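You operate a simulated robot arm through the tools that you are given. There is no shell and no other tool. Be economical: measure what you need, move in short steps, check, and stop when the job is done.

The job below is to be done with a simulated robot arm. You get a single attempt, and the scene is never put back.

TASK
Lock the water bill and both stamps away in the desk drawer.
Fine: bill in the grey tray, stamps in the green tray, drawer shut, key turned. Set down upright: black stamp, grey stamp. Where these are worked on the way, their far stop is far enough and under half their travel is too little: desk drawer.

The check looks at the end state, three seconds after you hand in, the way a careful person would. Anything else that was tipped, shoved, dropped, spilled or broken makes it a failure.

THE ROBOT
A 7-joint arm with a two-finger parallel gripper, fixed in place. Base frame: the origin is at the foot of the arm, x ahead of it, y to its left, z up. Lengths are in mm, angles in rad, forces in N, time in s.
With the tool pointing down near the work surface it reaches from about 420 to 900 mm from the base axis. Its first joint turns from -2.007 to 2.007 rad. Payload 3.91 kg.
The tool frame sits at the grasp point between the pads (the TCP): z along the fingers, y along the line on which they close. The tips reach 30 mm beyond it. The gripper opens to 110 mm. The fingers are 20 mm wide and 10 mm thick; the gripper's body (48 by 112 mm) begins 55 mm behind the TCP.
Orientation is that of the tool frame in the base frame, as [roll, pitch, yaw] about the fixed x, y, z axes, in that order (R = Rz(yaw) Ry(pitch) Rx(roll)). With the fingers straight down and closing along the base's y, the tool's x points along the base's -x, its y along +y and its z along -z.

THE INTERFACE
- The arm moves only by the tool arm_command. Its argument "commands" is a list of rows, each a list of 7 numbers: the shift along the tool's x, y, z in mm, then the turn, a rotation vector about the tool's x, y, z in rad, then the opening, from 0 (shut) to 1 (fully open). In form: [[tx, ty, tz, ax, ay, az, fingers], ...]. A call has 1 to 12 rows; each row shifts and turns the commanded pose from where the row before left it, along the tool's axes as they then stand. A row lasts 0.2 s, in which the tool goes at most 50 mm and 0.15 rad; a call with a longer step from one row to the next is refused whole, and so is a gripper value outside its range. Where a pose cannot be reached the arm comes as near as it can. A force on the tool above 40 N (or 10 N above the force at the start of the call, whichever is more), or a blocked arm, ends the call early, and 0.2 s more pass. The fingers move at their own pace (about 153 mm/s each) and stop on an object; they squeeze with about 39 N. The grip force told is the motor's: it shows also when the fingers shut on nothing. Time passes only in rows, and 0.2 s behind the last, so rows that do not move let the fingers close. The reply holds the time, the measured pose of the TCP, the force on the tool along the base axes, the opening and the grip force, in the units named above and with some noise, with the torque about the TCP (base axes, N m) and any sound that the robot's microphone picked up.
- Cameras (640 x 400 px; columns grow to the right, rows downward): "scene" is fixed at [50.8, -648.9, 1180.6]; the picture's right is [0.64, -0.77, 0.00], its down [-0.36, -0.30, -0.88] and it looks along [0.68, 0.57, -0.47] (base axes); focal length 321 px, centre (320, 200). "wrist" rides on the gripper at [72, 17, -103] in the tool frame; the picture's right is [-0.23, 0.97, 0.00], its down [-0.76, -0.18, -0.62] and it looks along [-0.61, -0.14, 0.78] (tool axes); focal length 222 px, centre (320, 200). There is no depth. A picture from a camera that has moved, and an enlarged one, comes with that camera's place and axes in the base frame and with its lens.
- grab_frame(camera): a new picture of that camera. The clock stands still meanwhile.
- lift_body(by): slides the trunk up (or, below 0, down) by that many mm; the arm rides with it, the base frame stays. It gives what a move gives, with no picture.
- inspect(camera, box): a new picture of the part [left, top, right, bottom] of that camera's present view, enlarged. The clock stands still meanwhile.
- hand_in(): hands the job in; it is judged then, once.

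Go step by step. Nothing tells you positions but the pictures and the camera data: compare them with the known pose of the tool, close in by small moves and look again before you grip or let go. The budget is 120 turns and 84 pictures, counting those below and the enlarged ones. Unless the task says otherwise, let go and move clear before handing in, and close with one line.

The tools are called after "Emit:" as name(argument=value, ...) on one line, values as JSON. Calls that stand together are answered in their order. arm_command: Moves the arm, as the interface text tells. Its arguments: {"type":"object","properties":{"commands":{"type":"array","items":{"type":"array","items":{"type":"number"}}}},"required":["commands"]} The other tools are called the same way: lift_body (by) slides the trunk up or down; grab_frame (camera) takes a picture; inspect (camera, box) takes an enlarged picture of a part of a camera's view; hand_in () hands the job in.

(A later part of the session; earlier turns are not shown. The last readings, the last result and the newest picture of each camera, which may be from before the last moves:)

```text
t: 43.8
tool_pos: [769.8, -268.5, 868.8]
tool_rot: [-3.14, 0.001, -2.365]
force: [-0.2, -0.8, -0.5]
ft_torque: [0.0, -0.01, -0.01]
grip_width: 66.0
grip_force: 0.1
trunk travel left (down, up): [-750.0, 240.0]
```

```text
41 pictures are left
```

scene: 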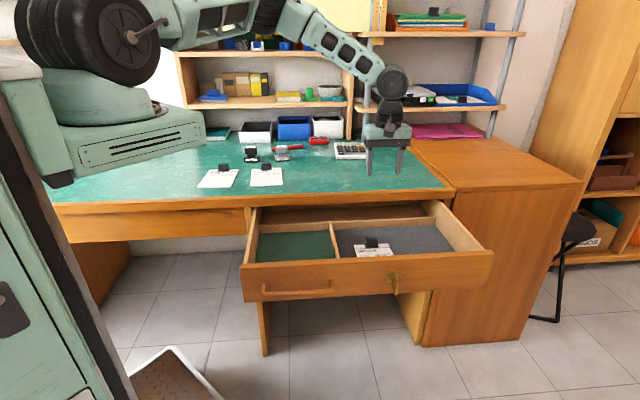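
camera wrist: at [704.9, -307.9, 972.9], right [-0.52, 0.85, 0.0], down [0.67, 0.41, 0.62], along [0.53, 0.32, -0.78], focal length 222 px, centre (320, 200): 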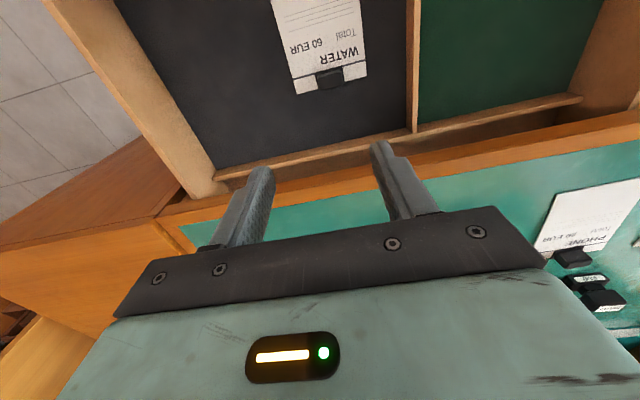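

The bill lies in the grey tray. Next is the grey COPY stamp at about (847, 203), so I'll move above it.

Emit:
arm_command(commands=[[-38.5, 28.2, 0, 0, 0, 0, 0.7], [-38.5, 28.2, 0, 0, 0, 0, 0.7], [-38.5, 28.2, 0, 0, 0, 0, 0.7], [-38.5, 28.2, 0, 0, 0, 0, 0.7], [-38.5, 28.2, 0, 0, 0, 0, 0.7], [-38.5, 28.2, 0, 0, 0, 0, 0.7], [-38.5, 28.2, 0, 0, 0, 0, 0.7], [-38.5, 28.2, 0, 0, 0, 0, 0.7], [-38.5, 28.2, 0, 0, 0, 0, 0.7], [-38.5, 28.2, 0, 0, 0, 0, 0.7], [0, 0, 0, 0, 0, 0, 0.7]])

Emit:
grab_frame(camera="wrist")

Emit:
inspect(camera="scene", box=[230, 100, 330, 180])

```text
t: 46.2
tool_pos: [845.9, 200.9, 867.5]
tool_rot: [-3.138, 0.001, -2.363]
force: [0.4, -0.2, 0.8]
ft_torque: [0.0, 0.0, -0.01]
grip_width: 77.2
grip_force: 0.0
trunk travel left (down, up): [-750.0, 240.0]
```

```text
40 pictures are left
camera wrist: at [780.2, 162.1, 971.8], right [-0.52, 0.85, 0.0], down [0.67, 0.41, 0.62], along [0.53, 0.32, -0.78], focal length 222 px, centre (320, 200)
```

wrist: 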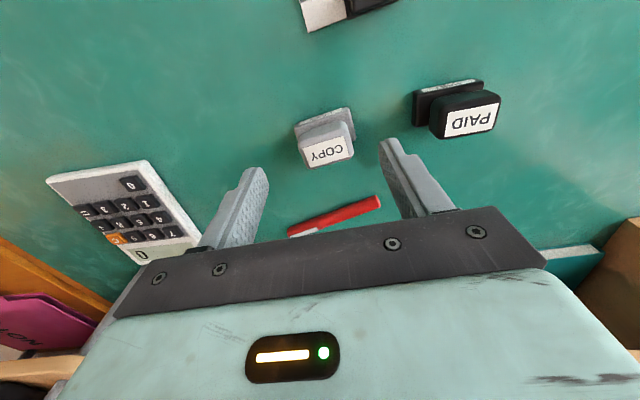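

```text
5.00 times, centred on (280, 140) of scene
camera zoom: at [50.8, -648.9, 1180.6], right [0.64, -0.77, 0.0], down [-0.36, -0.3, -0.88], along [0.68, 0.57, -0.47], focal length 1606 px, centre (520, 500)
```

zoom: 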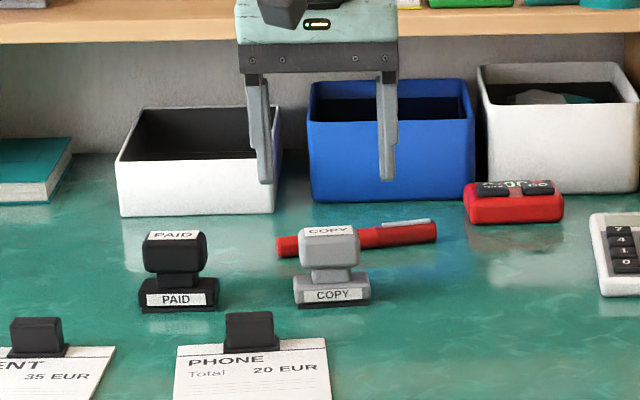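

COPY is centred near (851, 208) and turned about 7°. I'll turn the tool to match, shift and lower to check.

Emit:
arm_command(commands=[[-8.5, 1.5, 10, 0, 0, 0, 0.7], [0, 0, 20, 0, 0, -0.13, 0.7], [0, 0, 10, 0, 0, 0, 0.7], [0, 0, 0, 0, 0, 0, 0.7]])

Emit:
inspect(camera="wrist", box=[200, 50, 460, 220])

Emit:
inspect(camera="scene", box=[230, 100, 330, 180])

```text
t: 47.2
tool_pos: [850.5, 209.1, 829.7]
tool_rot: [-3.136, -0.001, -2.235]
force: [0.0, 0.3, -0.3]
ft_torque: [0.0, -0.01, 0.01]
grip_width: 76.9
grip_force: 0.1
trunk travel left (down, up): [-750.0, 240.0]
```

```text
2.35 times, centred on (330, 135) of wrist
camera zoom: at [790.7, 161.3, 933.7], right [-0.63, 0.78, 0.0], down [0.61, 0.49, 0.62], along [0.49, 0.39, -0.78], focal length 523 px, centre (296, 353)
```

zoom: 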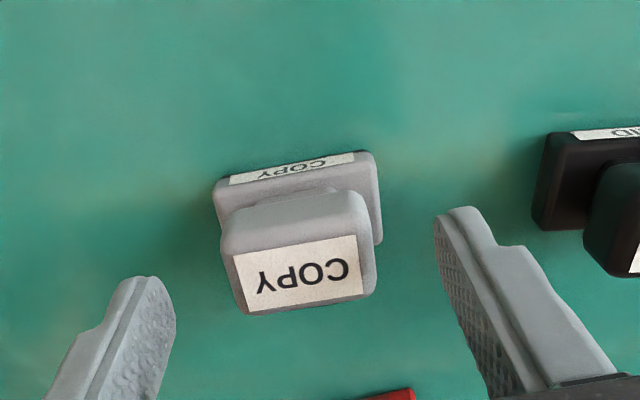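

```text
5.00 times, centred on (280, 140) of scene
camera zoom: at [50.8, -648.9, 1180.6], right [0.64, -0.77, 0.0], down [-0.36, -0.3, -0.88], along [0.68, 0.57, -0.47], focal length 1606 px, centre (520, 500)
```

zoom: 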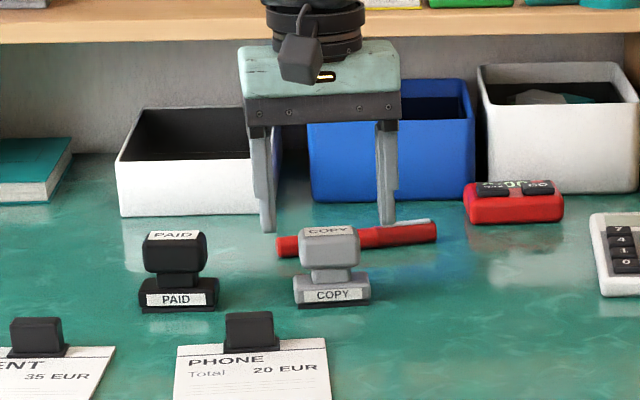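

The tool is aligned with the stamp. I'll shift 5 mm, lower onto the handle and close.

Emit:
arm_command(commands=[[-5, 0, 15, 0, 0, 0, 0.7], [0, 0, 15, 0, 0, 0, 0.7], [0, 0, 7, 0, 0, 0, 0.7], [0, 0, 0, 0, 0, 0, 0.7]])

Emit:
inspect(camera="wrist", box=[200, 50, 460, 220])

Emit:
inspect(camera="scene", box=[255, 125, 315, 170])

```text
t: 48.2
tool_pos: [840.7, 206.5, 792.6]
tool_rot: [-3.137, 0.0, -2.233]
force: [-0.2, -0.1, -0.3]
ft_torque: [0.02, 0.01, -0.03]
grip_width: 77.1
grip_force: 0.1
out of reach, approached as far as the arm can: row 1, 3
trunk travel left (down, up): [-750.0, 240.0]
```

```text
2.35 times, centred on (330, 135) of wrist
camera zoom: at [780.3, 158.9, 897.1], right [-0.63, 0.78, 0.0], down [0.61, 0.49, 0.62], along [0.49, 0.39, -0.78], focal length 523 px, centre (296, 353)
```

zoom: 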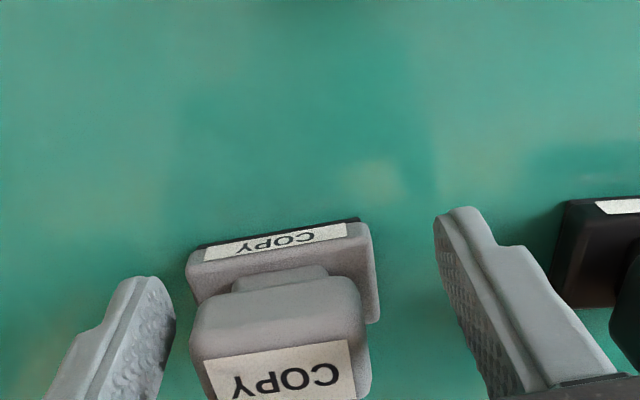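

```text
8.89 times, centred on (285, 148) of scene
camera zoom: at [50.8, -648.9, 1180.6], right [0.64, -0.77, 0.0], down [-0.36, -0.3, -0.88], along [0.68, 0.57, -0.47], focal length 2855 px, centre (631, 667)
```

zoom: 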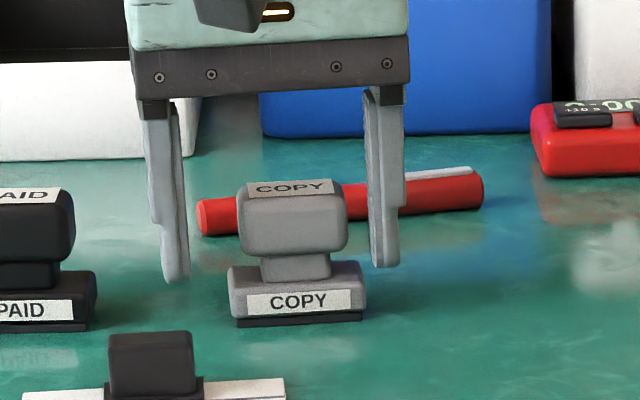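

The arm is at its reach limit and fell short. The shoulder is too high for this reach, so I'll rise 90 mm, lower the trunk by the same amount and look again.

Emit:
arm_command(commands=[[0, 0, -30, 0, 0, 0, 0.7], [0, 0, -45, 0, 0, 0, 0.7], [0, 0, -45, 0, 0, 0, 0.7], [0, 0, 0, 0, 0, 0, 0.7]])

Emit:
lift_body(by=-90)

Emit:
inspect(camera="wrist", box=[200, 50, 460, 220])

```text
t: 49.2
tool_pos: [856.0, 215.4, 908.9]
tool_rot: [-3.138, -0.004, -2.234]
force: [-1.7, 0.5, -0.2]
ft_torque: [0.01, -0.03, 0.01]
grip_width: 77.2
grip_force: 0.1
out of reach, approached as far as the arm can: row 1, 2, 3
trunk travel left (down, up): [-750.0, 240.0]
```

```text
t: 50.5
tool_pos: [854.4, 216.8, 819.9]
tool_rot: [-3.141, -0.002, -2.234]
force: [0.2, 0.2, 0.4]
ft_torque: [-0.03, 0.03, -0.02]
grip_width: 76.8
grip_force: 0.1
trunk travel left (down, up): [-660.0, 330.0]
```

```text
2.35 times, centred on (330, 135) of wrist
camera zoom: at [796.4, 168.2, 923.3], right [-0.63, 0.78, 0.0], down [0.61, 0.49, 0.62], along [0.49, 0.39, -0.78], focal length 523 px, centre (296, 353)
```

zoom: 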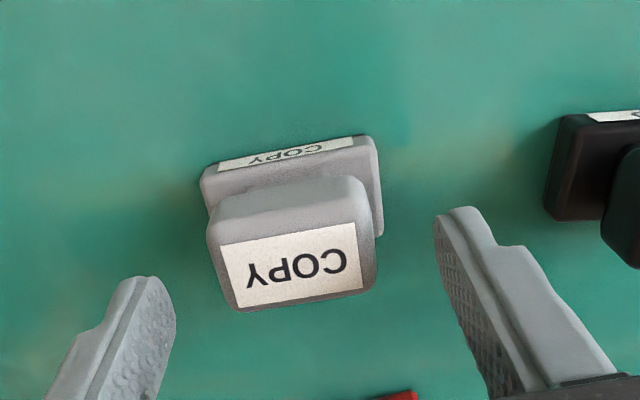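

The stamp handle's top is at about (851.5, 211, 797). I'll make a small correction, lower and check the reach.

Emit:
arm_command(commands=[[6, -1, 12, 0, 0, 0, 0.7], [0, 0, 13, 0, 0, 0, 0.7], [0, 0, 0, 0, 0, 0, 0.7]])

Emit:
inspect(camera="scene", box=[255, 125, 315, 170])

```text
t: 51.3
tool_pos: [855.8, 212.3, 793.6]
tool_rot: [-3.139, -0.002, -2.235]
force: [-0.1, -0.3, 0.0]
ft_torque: [0.01, -0.01, 0.0]
grip_width: 77.2
grip_force: 0.0
out of reach, approached as far as the arm can: row 1
trunk travel left (down, up): [-660.0, 330.0]
```

```text
8.89 times, centred on (285, 148) of scene
camera zoom: at [50.8, -648.9, 1180.6], right [0.64, -0.77, 0.0], down [-0.36, -0.3, -0.88], along [0.68, 0.57, -0.47], focal length 2855 px, centre (631, 667)
```

zoom: 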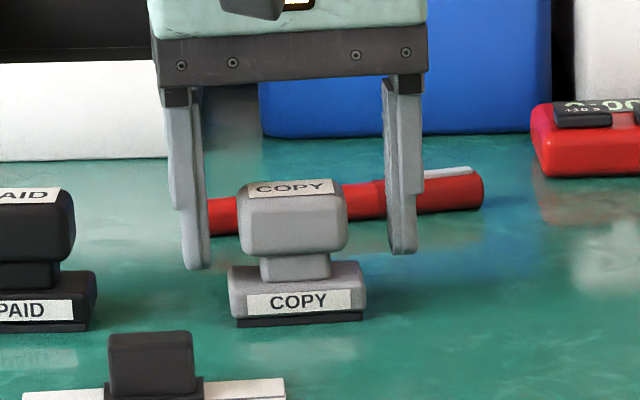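

I'm in place apart from about 3 mm sideways. I'll nudge over and close.

Emit:
arm_command(commands=[[2, 2.5, 0, 0, 0, 0, 0.7], [0, 0, 0, 0, 0, 0, 0.7], [0, 0, 0, 0, 0, 0, 0.45], [0, 0, 0, 0, 0, 0, 0.2], [0, 0, 0, 0, 0, 0, 0], [0, 0, 0, 0, 0, 0, 0]])

Emit:
inspect(camera="wrist", box=[200, 50, 460, 220])

```text
t: 52.7
tool_pos: [853.8, 211.9, 793.5]
tool_rot: [3.141, -0.005, -2.234]
force: [-0.3, -1.0, 0.8]
ft_torque: [-0.02, 0.02, 0.01]
grip_width: 45.4
grip_force: 39.2
trunk travel left (down, up): [-660.0, 330.0]
```

```text
2.35 times, centred on (330, 135) of wrist
camera zoom: at [794.8, 165.0, 897.5], right [-0.63, 0.78, 0.0], down [0.61, 0.49, 0.62], along [0.48, 0.39, -0.78], focal length 523 px, centre (296, 353)
```

zoom: 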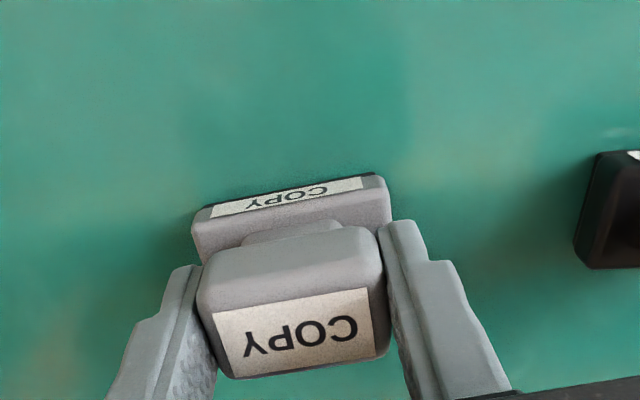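

The stamp is held at 45 mm grip width. I'll lift it, square the tool and carry it over the green tray.

Emit:
arm_command(commands=[[0, 0, -15, 0, 0, 0, 0], [0, 0, -40, 0, 0, 0, 0], [0, 0, -40, 0, 0, 0, 0], [0, 0, 0, 0, 0, 0.13, 0]])

Emit:
arm_command(commands=[[41.6, -9.8, 0, 0, 0, 0, 0], [41.6, -9.8, 0, 0, 0, 0, 0], [41.6, -9.8, 0, 0, 0, 0, 0], [41.6, -9.8, 0, 0, 0, 0, 0], [41.6, -9.8, 0, 0, 0, 0, 0], [41.6, -9.8, 0, 0, 0, 0, 0], [41.6, -9.8, 0, 0, 0, 0, 0], [41.6, -9.8, 0, 0, 0, 0, 0], [41.6, -9.8, 0, 0, 0, 0, 0], [41.6, -9.8, 0, 0, 0, 0, 0], [41.6, -9.8, 0, 0, 0, 0, 0], [0, 0, 0, 0, 0, 0, 0]])

Emit:
grab_frame(camera="wrist")

Emit:
inspect(camera="scene", box=[220, 120, 500, 310])

```text
t: 53.7
tool_pos: [858.5, 214.9, 890.2]
tool_rot: [-3.139, -0.004, -2.366]
force: [-0.5, -0.5, -0.6]
ft_torque: [-0.01, 0.0, 0.02]
grip_width: 45.4
grip_force: 38.7
out of reach, approached as far as the arm can: row 2
trunk travel left (down, up): [-660.0, 330.0]
```

```text
t: 56.3
tool_pos: [938.5, -56.4, 895.4]
tool_rot: [-3.14, -0.002, -2.363]
force: [-1.0, 0.3, -1.3]
ft_torque: [-0.01, 0.02, 0.01]
grip_width: 45.4
grip_force: 39.0
out of reach, approached as far as the arm can: row 1, 2, 3, 4, 5, 6, 7, 8, 9, 10, 11
trunk travel left (down, up): [-660.0, 330.0]
```

```text
31 pictures are left
camera wrist: at [873.8, -95.6, 999.5], right [-0.52, 0.85, 0.0], down [0.67, 0.41, 0.62], along [0.53, 0.32, -0.78], focal length 222 px, centre (320, 200)
```

wrist: 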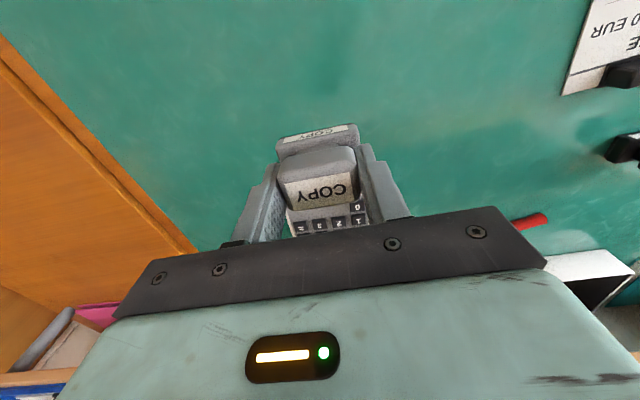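

```text
2.11 times, centred on (360, 215) of scene
camera zoom: at [50.8, -648.9, 1180.6], right [0.64, -0.77, 0.0], down [-0.36, -0.3, -0.88], along [0.68, 0.57, -0.47], focal length 676 px, centre (236, 168)
```

zoom: 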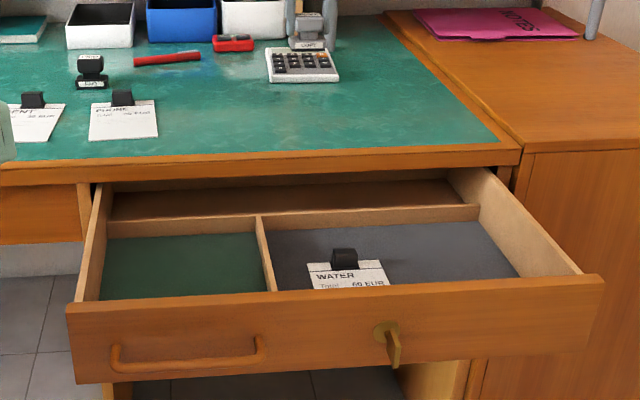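

The arm slid along its reach limit instead of following the path, and the stamp is still held safely high. I'll let time pass to see whether it goes to the commanded pose.

Emit:
arm_command(commands=[[0, 0, 0, 0, 0, 0, 0], [0, 0, 0, 0, 0, 0, 0]])

Emit:
grab_frame(camera="scene")

```text
t: 56.9
tool_pos: [937.3, -56.1, 895.1]
tool_rot: [-3.139, -0.004, -2.365]
force: [0.5, -0.6, -1.1]
ft_torque: [0.0, 0.03, 0.0]
grip_width: 45.4
grip_force: 39.5
trunk travel left (down, up): [-660.0, 330.0]
```

```text
29 pictures are left
```

scene: 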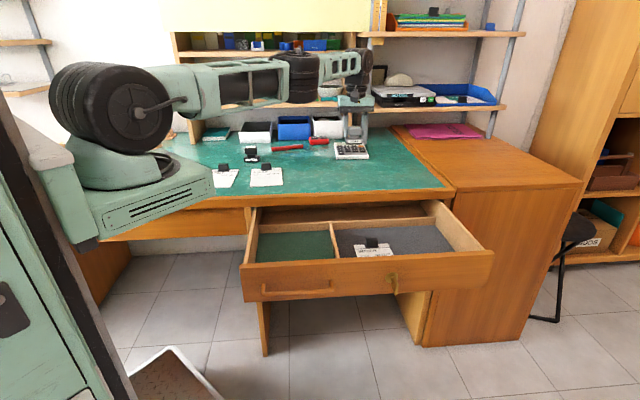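

The arm is fully stretched at a radius of 940 mm, which is why it stuck. I'll try small steps straight inward to bend the elbow.

Emit:
arm_command(commands=[[5, 6, 0, 0, 0, 0, 0], [5, 6, 0, 0, 0, 0, 0], [8, 9, 0, 0, 0, 0, 0], [10, 11, 0, 0, 0, 0, 0], [10, 11, 0, 0, 0, 0, 0]])

```text
t: 58.1
tool_pos: [937.3, -55.8, 895.6]
tool_rot: [-3.141, -0.007, -2.364]
force: [0.1, -1.0, -1.0]
ft_torque: [0.0, 0.02, 0.01]
grip_width: 45.4
grip_force: 39.1
out of reach, approached as far as the arm can: row 1, 2, 3, 4, 5
trunk travel left (down, up): [-660.0, 330.0]
```

A straight inward pull is singular. I'll try going up, which should change the arm's shape.

Emit:
arm_command(commands=[[0, 0, -30, 0, 0, 0, 0], [0, 0, -30, 0, 0, 0, 0], [0, 0, -30, 0, 0, 0, 0]])

Emit:
arm_command(commands=[[20, 20, -20, 0, 0, 0, 0], [20, 20, -20, 0, 0, 0, 0], [20, 20, -20, 0, 0, 0, 0], [20, 20, 0, 0, 0, 0, 0]])

```text
t: 58.9
tool_pos: [932.1, -55.9, 984.7]
tool_rot: [-3.138, -0.002, -2.363]
force: [-0.2, 0.8, -1.6]
ft_torque: [0.0, 0.04, 0.02]
grip_width: 45.2
grip_force: 38.7
out of reach, approached as far as the arm can: row 3
trunk travel left (down, up): [-660.0, 330.0]
```

```text
t: 59.9
tool_pos: [913.1, -43.3, 1066.5]
tool_rot: [-3.14, -0.003, -2.366]
force: [-0.2, -0.8, -0.8]
ft_torque: [-0.01, 0.01, 0.02]
grip_width: 45.1
grip_force: 38.8
out of reach, approached as far as the arm can: row 1, 2, 3, 4
trunk travel left (down, up): [-660.0, 330.0]
```

The arm is still on its reach sphere, but the stamp is well clear of everything. I'll command a larger inward move with waiting rows so the solver has room to bend the elbow.

Emit:
arm_command(commands=[[30, 33, 0, 0, 0, 0, 0], [30, 33, 0, 0, 0, 0, 0], [30, 33, 0, 0, 0, 0, 0], [30, 33, 0, 0, 0, 0, 0], [30, 33, 0, 0, 0, 0, 0], [30, 33, 0, 0, 0, 0, 0], [0, 0, 0, 0, 0, 0, 0], [0, 0, 0, 0, 0, 0, 0], [0, 0, 0, 0, 0, 0, 0], [0, 0, 0, 0, 0, 0, 0]])

```text
t: 62.1
tool_pos: [890.7, -7.8, 1120.7]
tool_rot: [-3.14, -0.002, -2.366]
force: [-0.5, -0.3, -0.5]
ft_torque: [0.0, 0.03, -0.01]
grip_width: 45.2
grip_force: 39.9
out of reach, approached as far as the arm can: row 1, 2, 3, 4, 5, 6
trunk travel left (down, up): [-660.0, 330.0]
```

It's climbing along the reach sphere. I'll look at the arm's shape before going on.

Emit:
grab_frame(camera="scene")

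```text
28 pictures are left
```

scene: 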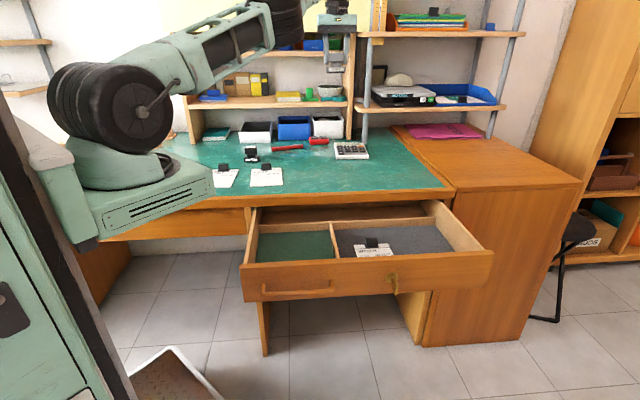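

The shoulder seems to sit off the base axis, and either the elbow or the wrist is at a limit. I'll test by tipping the tool slightly outward while high and clear, then moving inward.

Emit:
arm_command(commands=[[0, 0, 0, 0.105, -0.107, 0, 0], [0, 0, 0, 0.105, -0.107, 0, 0], [0, 0, 0, 0.105, -0.107, 0, 0]])

```text
t: 62.9
tool_pos: [971.7, 6.7, 1154.2]
tool_rot: [-2.813, 0.313, -2.312]
force: [-0.9, -0.8, -0.3]
ft_torque: [0.0, 0.0, -0.01]
grip_width: 45.2
grip_force: 39.3
out of reach, approached as far as the arm can: row 1, 2, 3
trunk travel left (down, up): [-660.0, 330.0]
```

The elbow is still straight. I'll undo the tilt, then descend straight down from this high point, which should force the elbow to bend.

Emit:
arm_command(commands=[[0, 0, 0, -0.105, 0.107, 0, 0], [0, 0, 0, -0.105, 0.107, 0, 0], [0, 0, 0, -0.105, 0.107, 0, 0]])

Emit:
arm_command(commands=[[0, 0, 20, 0, 0, 0, 0], [0, 0, 20, 0, 0, 0, 0], [0, 0, 20, 0, 0, 0, 0]])

```text
t: 63.7
tool_pos: [881.7, 10.1, 1135.1]
tool_rot: [3.14, -0.006, -2.362]
force: [-0.9, 1.6, -0.4]
ft_torque: [-0.09, -0.05, 0.01]
grip_width: 45.4
grip_force: 39.1
out of reach, approached as far as the arm can: row 1, 2, 3
trunk travel left (down, up): [-660.0, 330.0]
```

```text
t: 64.5
tool_pos: [899.7, 9.4, 1079.3]
tool_rot: [-3.14, -0.005, -2.365]
force: [0.7, 0.1, -0.4]
ft_torque: [-0.01, 0.0, 0.04]
grip_width: 45.4
grip_force: 39.1
out of reach, approached as far as the arm can: row 1, 2, 3
trunk travel left (down, up): [-660.0, 330.0]
```

It's still sliding on the sphere. I'll test whether a wrist roll limit is the cause by turning the tool back toward its starting yaw, then moving inward.

Emit:
arm_command(commands=[[0, 0, 0, 0, 0, 0.15, 0], [0, 0, 0, 0, 0, 0.15, 0], [0, 0, 0, 0, 0, 0.15, 0], [0, 0, 0, 0, 0, 0.15, 0], [0, 0, 0, 0, 0, 0, 0]])

Emit:
arm_command(commands=[[20, 0, 0, 0, 0, 0, 0], [20, 0, 0, 0, 0, 0, 0], [20, 0, 0, 0, 0, 0, 0], [0, 0, 0, 0, 0, 0, 0]])

```text
t: 65.7
tool_pos: [899.7, 11.5, 1079.9]
tool_rot: [-3.138, 0.001, -2.966]
force: [0.6, 0.3, -1.0]
ft_torque: [0.01, 0.02, 0.01]
grip_width: 45.3
grip_force: 39.6
trunk travel left (down, up): [-660.0, 330.0]
```

```text
t: 66.7
tool_pos: [841.4, 1.4, 1081.2]
tool_rot: [-3.137, -0.001, -2.964]
force: [-0.1, 0.9, -0.9]
ft_torque: [-0.02, 0.02, -0.01]
grip_width: 45.2
grip_force: 39.0
trunk travel left (down, up): [-660.0, 330.0]
```

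Inward works now, so the tool yaw was at a joint limit. I'll carry the stamp over the green tray with this yaw.

Emit:
arm_command(commands=[[38, -20, 0, 0, 0, 0, 0], [38, -20, 0, 0, 0, 0, 0], [38, -20, 0, 0, 0, 0, 0], [38, -20, 0, 0, 0, 0, 0], [38, -20, 0, 0, 0, 0, 0], [38, -20, 0, 0, 0, 0, 0], [38, -20, 0, 0, 0, 0, 0], [0, 0, 0, 0, 0, 0, 0]])

Emit:
arm_command(commands=[[0, 0, 30, 0, 0, -0.15, 0], [0, 0, 40, 0, 0, -0.15, 0], [0, 0, 40, 0, 0, -0.15, 0], [0, 0, 40, 0, 0, -0.15, 0], [0, 0, 0, 0, 0, 0, 0]])

Emit:
grab_frame(camera="wrist")

```text
t: 68.5
tool_pos: [602.8, -185.1, 1083.2]
tool_rot: [-3.14, -0.001, -2.963]
force: [-0.2, -0.8, -0.1]
ft_torque: [0.03, 0.03, 0.03]
grip_width: 45.4
grip_force: 39.6
trunk travel left (down, up): [-660.0, 330.0]
```

```text
t: 69.7
tool_pos: [603.7, -184.2, 930.8]
tool_rot: [-3.141, -0.001, -2.362]
force: [-1.4, 0.0, -0.7]
ft_torque: [-0.02, 0.0, 0.01]
grip_width: 45.4
grip_force: 39.1
trunk travel left (down, up): [-660.0, 330.0]
```

```text
27 pictures are left
camera wrist: at [540.0, -223.5, 1035.1], right [-0.52, 0.85, 0.0], down [0.67, 0.41, 0.62], along [0.53, 0.32, -0.78], focal length 222 px, centre (320, 200)
```

wrist: 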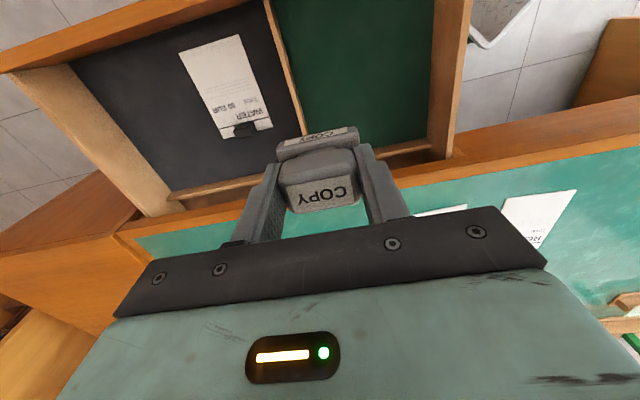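

I'm above the green tray with good margins (green e≈368–605, and I'm at e 554, n 301). I'll lower in stages.

Emit:
arm_command(commands=[[0, 0, 45, 0, 0, 0, 0], [0, 0, 45, 0, 0, 0, 0], [0, 0, 45, 0, 0, 0, 0], [0, 0, 45, 0, 0, 0, 0], [0, 0, 40, 0, 0, 0, 0], [0, 0, 20, 0, 0, 0, 0], [0, 0, 10, 0, 0, 0, 0], [0, 0, 0, 0, 0, 0, 0]])

Emit:
inspect(camera="scene", box=[220, 150, 500, 325])

```text
t: 71.5
tool_pos: [605.2, -185.1, 683.5]
tool_rot: [-3.138, -0.001, -2.366]
force: [-0.7, 0.7, -0.2]
ft_torque: [0.0, 0.01, -0.01]
grip_width: 45.0
grip_force: 38.8
trunk travel left (down, up): [-660.0, 330.0]
```

```text
2.29 times, centred on (360, 238) of scene
camera zoom: at [50.8, -648.9, 1180.6], right [0.64, -0.77, 0.0], down [-0.36, -0.3, -0.88], along [0.68, 0.57, -0.47], focal length 734 px, centre (229, 114)
```

zoom: 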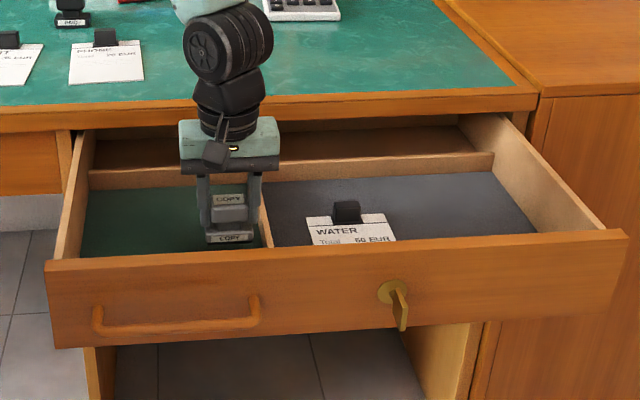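

It looks fine. I'll shift 12 mm away from the divider and set it down gently.

Emit:
arm_command(commands=[[0, 12, 8, 0, 0, 0, 0], [0, 0, 6, 0, 0, 0, 0], [0, 0, 3, 0, 0, 0, 0], [0, 0, 2, 0, 0, 0, 0], [0, 0, 2, 0, 0, 0, 0], [0, 0, 2, 0, 0, 0, 0], [0, 0, 2, 0, 0, 0, 0]])

```text
t: 73.1
tool_pos: [594.8, -175.9, 658.1]
tool_rot: [-3.138, -0.001, -2.366]
force: [-6.0, 5.0, 37.6]
ft_torque: [0.18, 0.11, -0.01]
grip_width: 45.4
grip_force: 38.9
trunk travel left (down, up): [-660.0, 330.0]
```

It's in contact with the floor. I'll relieve the pressure, open and rise.

Emit:
arm_command(commands=[[0, 0, -1.5, 0, 0, 0, 0], [0, 0, 0, 0, 0, 0, 0.6], [0, 0, 0, 0, 0, 0, 0.6], [0, 0, -20, 0, 0, 0, 0.6], [0, 0, -40, 0, 0, 0, 0.6], [0, 0, -45, 0, 0, 0, 0.6], [0, 0, -45, 0, 0, 0, 0.6], [0, 0, -45, 0, 0, 0, 0.6], [0, 0, -45, 0, 0, 0, 0.6]])

Emit:
grab_frame(camera="wrist")

```text
t: 75.1
tool_pos: [594.5, -173.3, 897.9]
tool_rot: [-3.14, -0.004, -2.367]
force: [-0.2, 0.0, -0.4]
ft_torque: [0.0, 0.06, -0.03]
grip_width: 65.9
grip_force: 0.1
trunk travel left (down, up): [-660.0, 330.0]
```

```text
25 pictures are left
camera wrist: at [530.0, -214.6, 1002.1], right [-0.52, 0.85, 0.0], down [0.67, 0.41, 0.62], along [0.53, 0.32, -0.78], focal length 222 px, centre (320, 200)
```

wrist: 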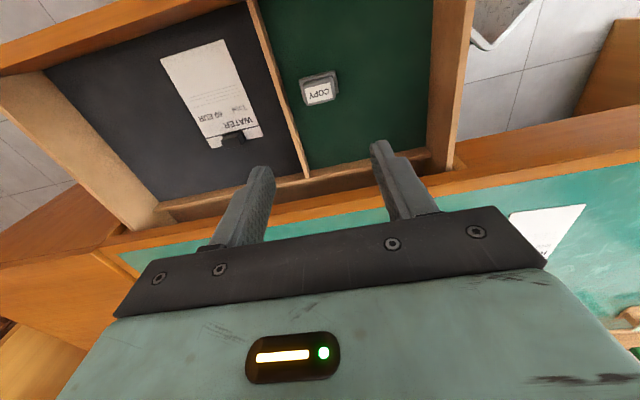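

COPY stands upright in the green tray. Next is the black PAID stamp, near (768, 288) and square to the desk.

Emit:
arm_command(commands=[[-40.6, 18.8, 0, 0, 0, 0, 0.7], [-40.6, 18.8, 0, 0, 0, 0, 0.7], [-40.6, 18.8, 0, 0, 0, 0, 0.7], [-40.6, 18.8, 0, 0, 0, 0, 0.7], [-40.6, 18.8, 0, 0, 0, 0, 0.7], [-40.6, 18.8, 0, 0, 0, 0, 0.7], [-40.6, 18.8, 0, 0, 0, 0, 0.7], [-40.6, 18.8, 0, 0, 0, 0, 0.7], [-40.6, 18.8, 0, 0, 0, 0, 0.7], [-40.6, 18.8, 0, 0, 0, 0, 0.7], [-40.6, 18.8, 0, 0, 0, 0, 0.7]])

Emit:
inspect(camera="wrist", box=[200, 50, 460, 220])

```text
t: 77.5
tool_pos: [766.1, 284.6, 895.3]
tool_rot: [-3.139, -0.004, -2.364]
force: [0.7, 0.2, -0.3]
ft_torque: [-0.02, 0.0, 0.03]
grip_width: 77.3
grip_force: 0.0
trunk travel left (down, up): [-660.0, 330.0]
```

```text
2.35 times, centred on (330, 135) of wrist
camera zoom: at [701.6, 243.7, 1000.0], right [-0.52, 0.85, 0.0], down [0.67, 0.41, 0.62], along [0.53, 0.32, -0.78], focal length 523 px, centre (296, 353)
```

zoom: 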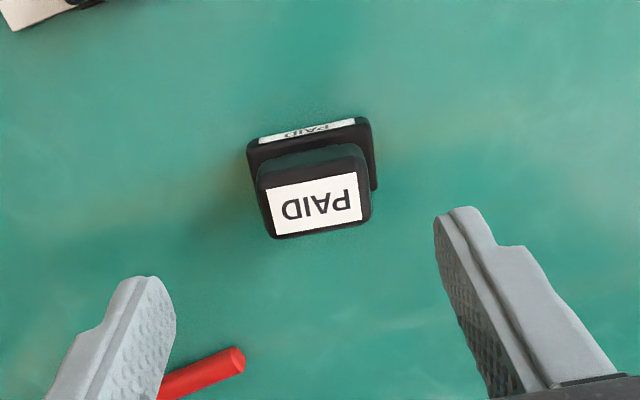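

PAID lies just ahead of the TCP. I'll correct, lower to handle height and check before closing.

Emit:
arm_command(commands=[[-7.7, 4.2, 20, 0, 0, 0, 0.7], [0, 0, 30, 0, 0, 0, 0.7], [0, 0, 25, 0, 0, 0, 0.7], [0, 0, 15, 0, 0, 0, 0.7], [0, 0, 11, 0, 0, 0, 0.7], [0, 0, 0, 0, 0, 0, 0.7]])

Emit:
inspect(camera="wrist", box=[200, 50, 460, 220])

Emit:
inspect(camera="scene", box=[220, 125, 280, 170])

```text
t: 78.9
tool_pos: [770.3, 291.7, 794.6]
tool_rot: [-3.141, -0.001, -2.363]
force: [-0.3, -0.2, -0.5]
ft_torque: [-0.02, 0.01, 0.02]
grip_width: 77.0
grip_force: 0.1
trunk travel left (down, up): [-660.0, 330.0]
```

```text
2.35 times, centred on (330, 135) of wrist
camera zoom: at [705.6, 252.9, 898.4], right [-0.52, 0.85, 0.0], down [0.67, 0.41, 0.62], along [0.53, 0.32, -0.78], focal length 523 px, centre (296, 353)
```

zoom: 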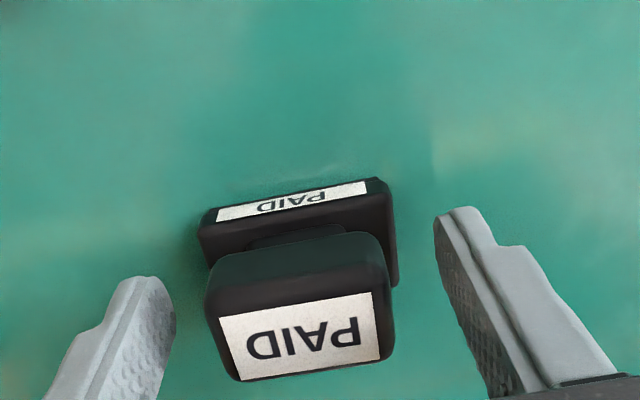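

```text
8.89 times, centred on (250, 148) of scene
camera zoom: at [50.8, -648.9, 1180.6], right [0.64, -0.77, 0.0], down [-0.36, -0.3, -0.88], along [0.68, 0.57, -0.47], focal length 2855 px, centre (942, 667)
```

zoom: 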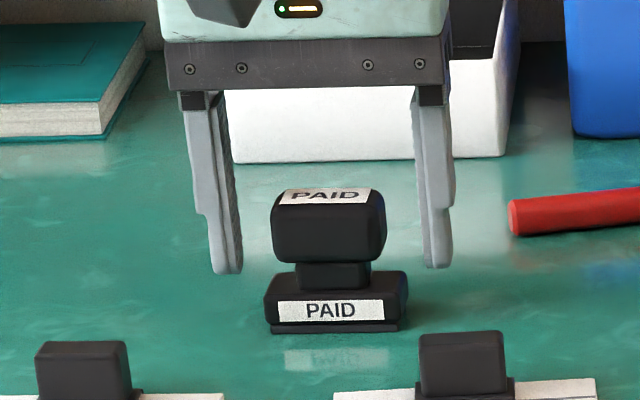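

The handle is centred between the fingers, so I'll close and lift.

Emit:
arm_command(commands=[[0, 0, 0, 0, 0, 0, 0.45], [0, 0, 0, 0, 0, 0, 0.2], [0, 0, 0, 0, 0, 0, 0], [0, 0, 0, 0, 0, 0, 0]])

Emit:
arm_command(commands=[[0, 0, -15, 0, 0, 0, 0], [0, 0, -40, 0, 0, 0, 0], [0, 0, -40, 0, 0, 0, 0], [0, 0, -10, 0, 0, 0, 0]])

```text
t: 79.9
tool_pos: [770.0, 292.4, 794.2]
tool_rot: [-3.14, -0.002, -2.365]
force: [0.0, 0.3, -0.3]
ft_torque: [0.02, -0.01, 0.02]
grip_width: 45.2
grip_force: 39.0
trunk travel left (down, up): [-660.0, 330.0]
```

```text
t: 80.9
tool_pos: [770.4, 294.1, 899.0]
tool_rot: [-3.141, -0.002, -2.365]
force: [0.7, -0.5, -0.8]
ft_torque: [-0.03, 0.0, -0.03]
grip_width: 45.2
grip_force: 38.6
trunk travel left (down, up): [-660.0, 330.0]
```

PAID is held. I'll carry it over the left half of the green tray.

Emit:
arm_command(commands=[[41.3, -9.95, 0, 0, 0, 0, 0], [41.3, -9.95, 0, 0, 0, 0, 0], [41.3, -9.95, 0, 0, 0, 0, 0], [41.3, -9.95, 0, 0, 0, 0, 0], [41.3, -9.95, 0, 0, 0, 0, 0], [41.3, -9.95, 0, 0, 0, 0, 0], [41.3, -9.95, 0, 0, 0, 0, 0], [41.3, -9.95, 0, 0, 0, 0, 0], [41.3, -9.95, 0, 0, 0, 0, 0], [41.3, -9.95, 0, 0, 0, 0, 0], [41.3, -9.95, 0, 0, 0, 0, 0], [0, 0, 0, 0, 0, 0, 0]])

Emit:
grab_frame(camera="wrist")

```text
t: 83.5
tool_pos: [521.4, -104.1, 899.8]
tool_rot: [-3.141, -0.002, -2.366]
force: [-0.2, 0.0, -0.2]
ft_torque: [-0.04, 0.04, 0.0]
grip_width: 45.3
grip_force: 39.4
trunk travel left (down, up): [-660.0, 330.0]
```

```text
21 pictures are left
camera wrist: at [457.6, -143.5, 1003.8], right [-0.52, 0.85, 0.0], down [0.67, 0.41, 0.62], along [0.53, 0.32, -0.78], focal length 222 px, centre (320, 200)
```

wrist: 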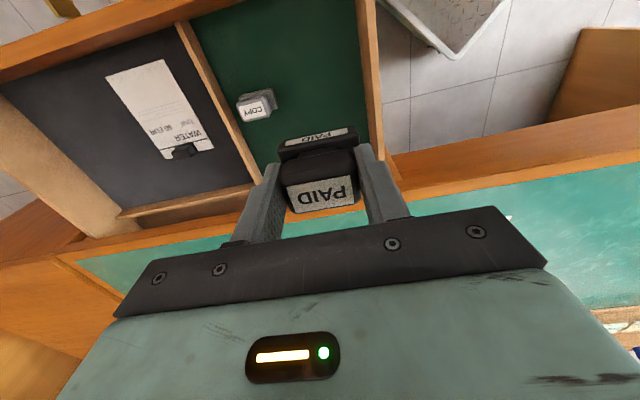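

Position is good. I'll lower it.

Emit:
arm_command(commands=[[0, 0, 45, 0, 0, 0, 0], [0, 0, 45, 0, 0, 0, 0], [0, 0, 45, 0, 0, 0, 0], [0, 0, 40, 0, 0, 0, 0], [0, 0, 30, 0, 0, 0, 0], [0, 0, 15, 0, 0, 0, 0], [0, 0, 0, 0, 0, 0, 0]])

Emit:
inspect(camera="scene", box=[220, 150, 500, 325])

```text
t: 85.1
tool_pos: [522.3, -102.4, 680.6]
tool_rot: [3.141, -0.001, -2.365]
force: [0.5, -0.6, -0.3]
ft_torque: [-0.05, -0.02, -0.02]
grip_width: 45.2
grip_force: 38.2
trunk travel left (down, up): [-660.0, 330.0]
```

```text
2.29 times, centred on (360, 238) of scene
camera zoom: at [50.8, -648.9, 1180.6], right [0.64, -0.77, 0.0], down [-0.36, -0.3, -0.88], along [0.68, 0.57, -0.47], focal length 734 px, centre (229, 114)
```

zoom: 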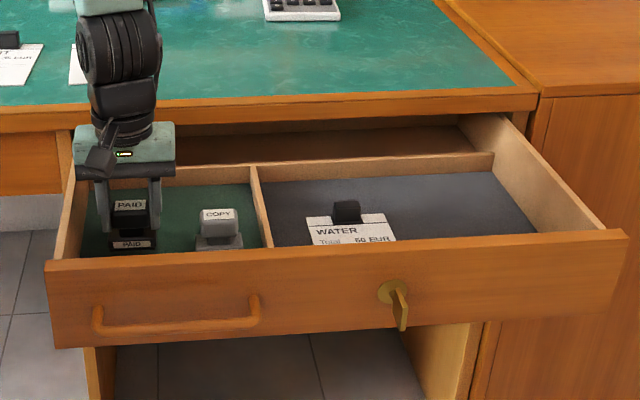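

Emit:
arm_command(commands=[[0, -6, 8, 0, 0, 0, 0], [0, 0, 6, 0, 0, 0, 0], [0, 0, 3, 0, 0, 0, 0], [0, 0, 2, 0, 0, 0, 0], [0, 0, 2, 0, 0, 0, 0], [0, 0, 1.5, 0, 0, 0, 0]])

```text
t: 86.5
tool_pos: [526.1, -108.1, 659.5]
tool_rot: [-3.138, -0.003, -2.366]
force: [-2.8, 2.6, 37.8]
ft_torque: [0.07, 0.07, -0.02]
grip_width: 45.7
grip_force: 39.4
trunk travel left (down, up): [-660.0, 330.0]
```

PAID is in contact with the tray floor. I'll open and rise.

Emit:
arm_command(commands=[[0, 0, -1.5, 0, 0, 0, 0], [0, 0, 0, 0, 0, 0, 0.6], [0, 0, 0, 0, 0, 0, 0.6], [0, 0, -20, 0, 0, 0, 0.6], [0, 0, -40, 0, 0, 0, 0.6], [0, 0, -45, 0, 0, 0, 0.6], [0, 0, -45, 0, 0, 0, 0.6], [0, 0, -45, 0, 0, 0, 0.6], [0, 0, -45, 0, 0, 0, 0.6]])

Emit:
grab_frame(camera="scene")

```text
t: 88.5
tool_pos: [528.3, -108.2, 900.5]
tool_rot: [-3.14, -0.004, -2.362]
force: [0.9, -0.3, 0.0]
ft_torque: [0.0, 0.03, -0.02]
grip_width: 66.0
grip_force: 0.0
trunk travel left (down, up): [-660.0, 330.0]
```

```text
19 pictures are left
```

scene: 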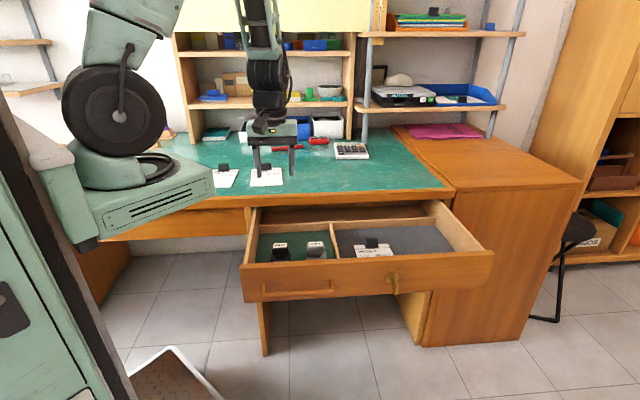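

All three items are in their trays and upright. Next I'll close the drawer: move out in front of it, clear of the handle and key, and tip the tool horizontal.

Emit:
arm_command(commands=[[34.4, -25.4, 0, 0, 0, 0, 0.3], [34.4, -25.4, 0, 0, 0, 0, 0], [34.4, -25.4, 0, 0, 0, 0, 0], [34.4, -25.4, 0, 0, 0, 0, 0], [34.4, -25.4, 0, 0, 0, 0, 0], [34.4, -25.4, 0, 0, 0, 0, 0], [34.4, -25.4, 0, 0, 0, 0, 0], [0, 0, 0, 0, 0, 0, 0]])

Emit:
arm_command(commands=[[0, 0, 0, 0, -0.15, 0, 0], [0, 0, 0, 0, -0.15, 0, 0], [0, 0, 0, 0, -0.15, 0, 0], [0, 0, 0, 0, -0.15, 0, 0], [0, 0, 0, 0, -0.15, 0, 0], [0, 0, 0, 0, -0.15, 0, 0], [0, 0, 0, 0, -0.15, 0, 0], [0, 0, 0, 0, -0.15, 0, 0], [0, 0, 0, 0, -0.15, 0, 0], [0, 0, 0, 0, -0.15, 0, 0], [0, 0, 0, 0, -0.071, 0, 0]])

```text
t: 90.3
tool_pos: [478.4, -405.2, 900.5]
tool_rot: [-3.14, -0.002, -2.365]
force: [-0.5, 0.2, -0.1]
ft_torque: [0.01, 0.02, 0.01]
grip_width: 0.1
grip_force: 38.5
trunk travel left (down, up): [-660.0, 330.0]
```

```text
t: 92.7
tool_pos: [480.3, -403.7, 901.2]
tool_rot: [-1.743, 1.569, -0.964]
force: [-0.2, 0.3, -0.2]
ft_torque: [0.03, -0.01, 0.01]
grip_width: 0.0
grip_force: 37.7
trunk travel left (down, up): [-660.0, 330.0]
```

The tool is horizontal in front of the drawer. I'll lower the trunk to the height of the drawer front.

Emit:
lift_body(by=-240)

Emit:
grab_frame(camera="scene")

```text
t: 95.2
tool_pos: [480.8, -402.9, 660.1]
tool_rot: [-2.453, 1.567, -1.675]
force: [1.1, 0.0, 0.1]
ft_torque: [0.02, -0.01, 0.01]
grip_width: 0.0
grip_force: 37.6
trunk travel left (down, up): [-420.0, 570.0]
```

```text
18 pictures are left
```

scene: 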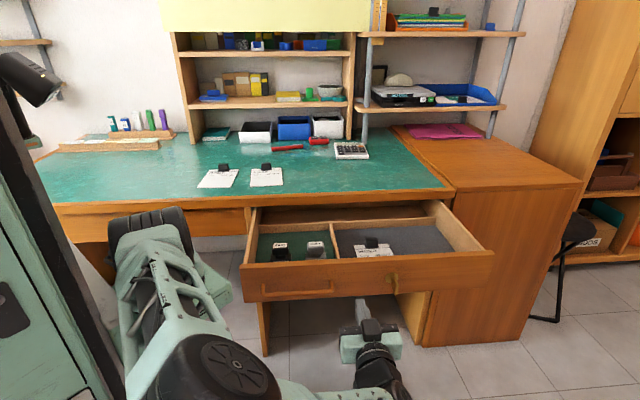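

The gripper faces the drawer front between the handle and the key. I'll advance to contact and push.

Emit:
arm_command(commands=[[0, 0, 25, 0, 0, 0, 0], [0, 0, 25, 0, 0, 0, 0], [0, 0, 15, 0, 0, 0, 0], [0, 0, 15, 0, 0, 0, 0], [0, 0, 15, 0, 0, 0, 0], [0, 0, 20, 0, 0, 0, 0], [0, 0, 20, 0, 0, 0, 0], [0, 0, 20, 0, 0, 0, 0]])

Emit:
grab_frame(camera="scene")

```text
t: 97.0
tool_pos: [592.8, -295.2, 659.2]
tool_rot: [-2.594, 1.567, -1.819]
force: [0.0, 0.1, 0.2]
ft_torque: [0.0, 0.01, -0.02]
grip_width: 0.1
grip_force: 38.2
trunk travel left (down, up): [-420.0, 570.0]
```

```text
17 pictures are left
```

scene: 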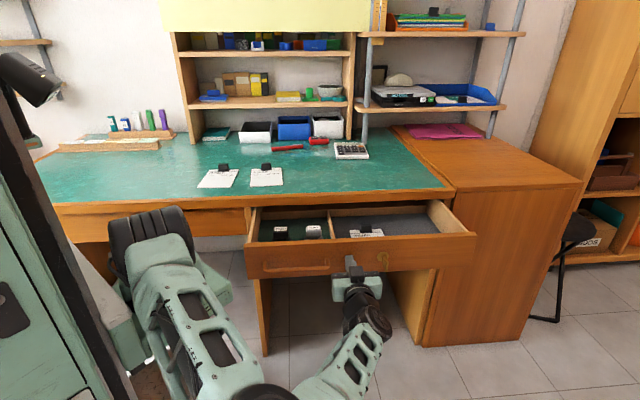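

The drawer is sliding in with little force and the items are still standing. I'll keep pushing.

Emit:
arm_command(commands=[[0, 0, 20, 0, 0, 0, 0], [0, 0, 20, 0, 0, 0, 0], [0, 0, 20, 0, 0, 0, 0], [0, 0, 20, 0, 0, 0, 0], [0, 0, 20, 0, 0, 0, 0], [0, 0, 20, 0, 0, 0, 0], [0, 0, 20, 0, 0, 0, 0], [0, 0, 15, 0, 0, 0, 0], [0, 0, 15, 0, 0, 0, 0], [0, 0, 10, 0, 0, 0, 0]])

Emit:
arm_command(commands=[[0, 0, 8, 0, 0, 0, 0], [0, 0, 8, 0, 0, 0, 0], [0, 0, 8, 0, 0, 0, 0], [0, 0, 8, 0, 0, 0, 0], [0, 0, 8, 0, 0, 0, 0], [0, 0, 8, 0, 0, 0, 0]])

Emit:
inspect(camera="scene", box=[220, 150, 480, 312])

```text
t: 99.2
tool_pos: [718.4, -169.6, 658.9]
tool_rot: [-2.534, 1.568, -1.755]
force: [0.1, 1.0, 0.3]
ft_torque: [0.05, -0.04, 0.02]
grip_width: 0.1
grip_force: 37.7
trunk travel left (down, up): [-420.0, 570.0]
```

```text
t: 100.5
tool_pos: [745.9, -142.6, 659.4]
tool_rot: [-2.297, 1.567, -1.52]
force: [-20.6, -12.3, 3.6]
ft_torque: [0.2, -0.18, 0.25]
grip_width: 0.0
grip_force: 37.2
trunk travel left (down, up): [-420.0, 570.0]
stopped in row 6: the force on the tool passed its limit at 60 N (the readings are from after the stop); the commanded pose is now the measured one
```

```text
2.46 times, centred on (350, 231) of scene
camera zoom: at [50.8, -648.9, 1180.6], right [0.64, -0.77, 0.0], down [-0.36, -0.3, -0.88], along [0.68, 0.57, -0.47], focal length 791 px, centre (246, 124)
```

zoom: 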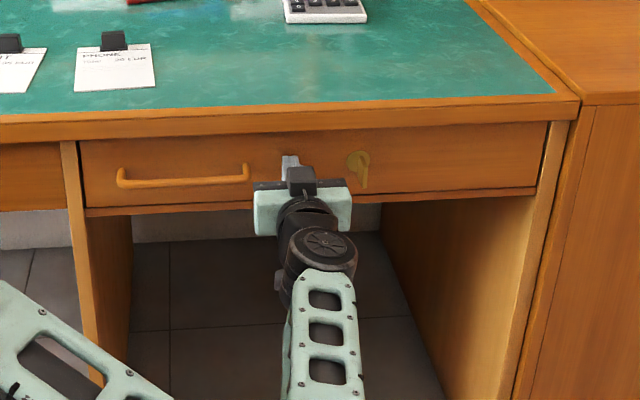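

The drawer is shut, stopped at about 60 N against its stop. The key hub is at about e 713, z 658, so I'll back off, move sideways in front of it and look closely.

Emit:
arm_command(commands=[[0, 0, -30, 0, 0, 0, 0], [0, 0, -40, 0, 0, 0, 0], [0, 0, -20, 0, 0, 0, 0.4], [0, -30, 0, 0, 0, 0, 0.4], [0, -30, 0, 0, 0, 0, 0.4], [0, -28, 0, 0, 0, 0, 0.4], [0, 0, 0, 0, 0, 0, 0.4]])

Emit:
grab_frame(camera="wrist")

Emit:
inspect(camera="scene", box=[320, 180, 420, 245])

```text
t: 102.1
tool_pos: [745.2, -265.2, 663.0]
tool_rot: [-2.508, 1.568, -1.729]
force: [-0.2, -0.8, 0.2]
ft_torque: [0.0, -0.02, 0.0]
grip_width: 43.9
grip_force: 0.0
trunk travel left (down, up): [-420.0, 570.0]
```

```text
15 pictures are left
camera wrist: at [658.1, -328.5, 590.5], right [-0.68, 0.69, 0.22], down [-0.32, -0.56, 0.76], along [0.66, 0.45, 0.6], focal length 222 px, centre (320, 200)
```

wrist: 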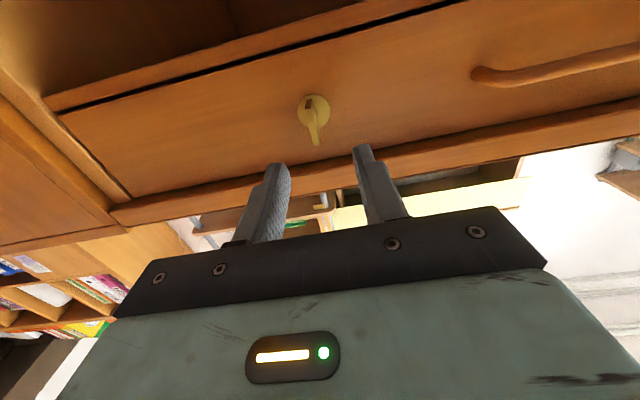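

```text
6.15 times, centred on (370, 212) of scene
camera zoom: at [50.8, -648.9, 1180.6], right [0.64, -0.77, 0.0], down [-0.36, -0.3, -0.88], along [0.68, 0.57, -0.47], focal length 1977 px, centre (12, 123)
```

zoom: 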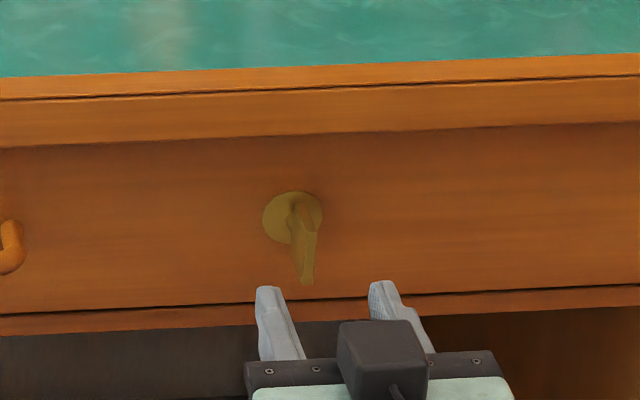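

The key sticks straight out of the hub: tip at n≈387, hub at n≈458, e≈715, z≈653. I'll zoom in to see its shape.

Emit:
inspect(camera="wrist", box=[260, 70, 400, 190])

Emit:
inspect(camera="scene", box=[352, 200, 384, 232])

```text
3.33 times, centred on (330, 130) of wrist
camera zoom: at [658.1, -328.5, 590.5], right [-0.68, 0.69, 0.22], down [-0.32, -0.56, 0.76], along [0.66, 0.45, 0.6], focal length 740 px, centre (287, 433)
```

zoom: 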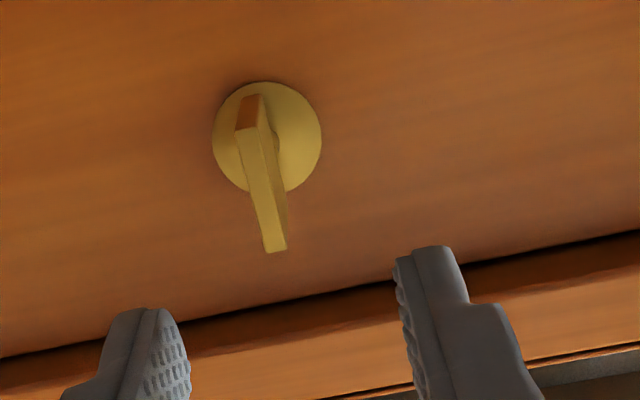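

```text
12.50 times, centred on (368, 216) of scene
camera zoom: at [50.8, -648.9, 1180.6], right [0.64, -0.77, 0.0], down [-0.36, -0.3, -0.88], along [0.68, 0.57, -0.47], focal length 4015 px, centre (-280, 0)
```

zoom: 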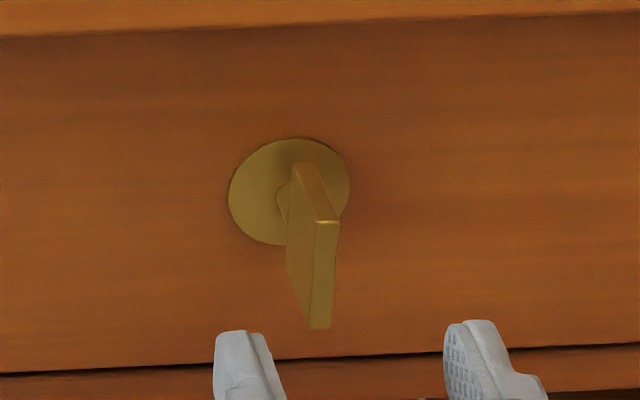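

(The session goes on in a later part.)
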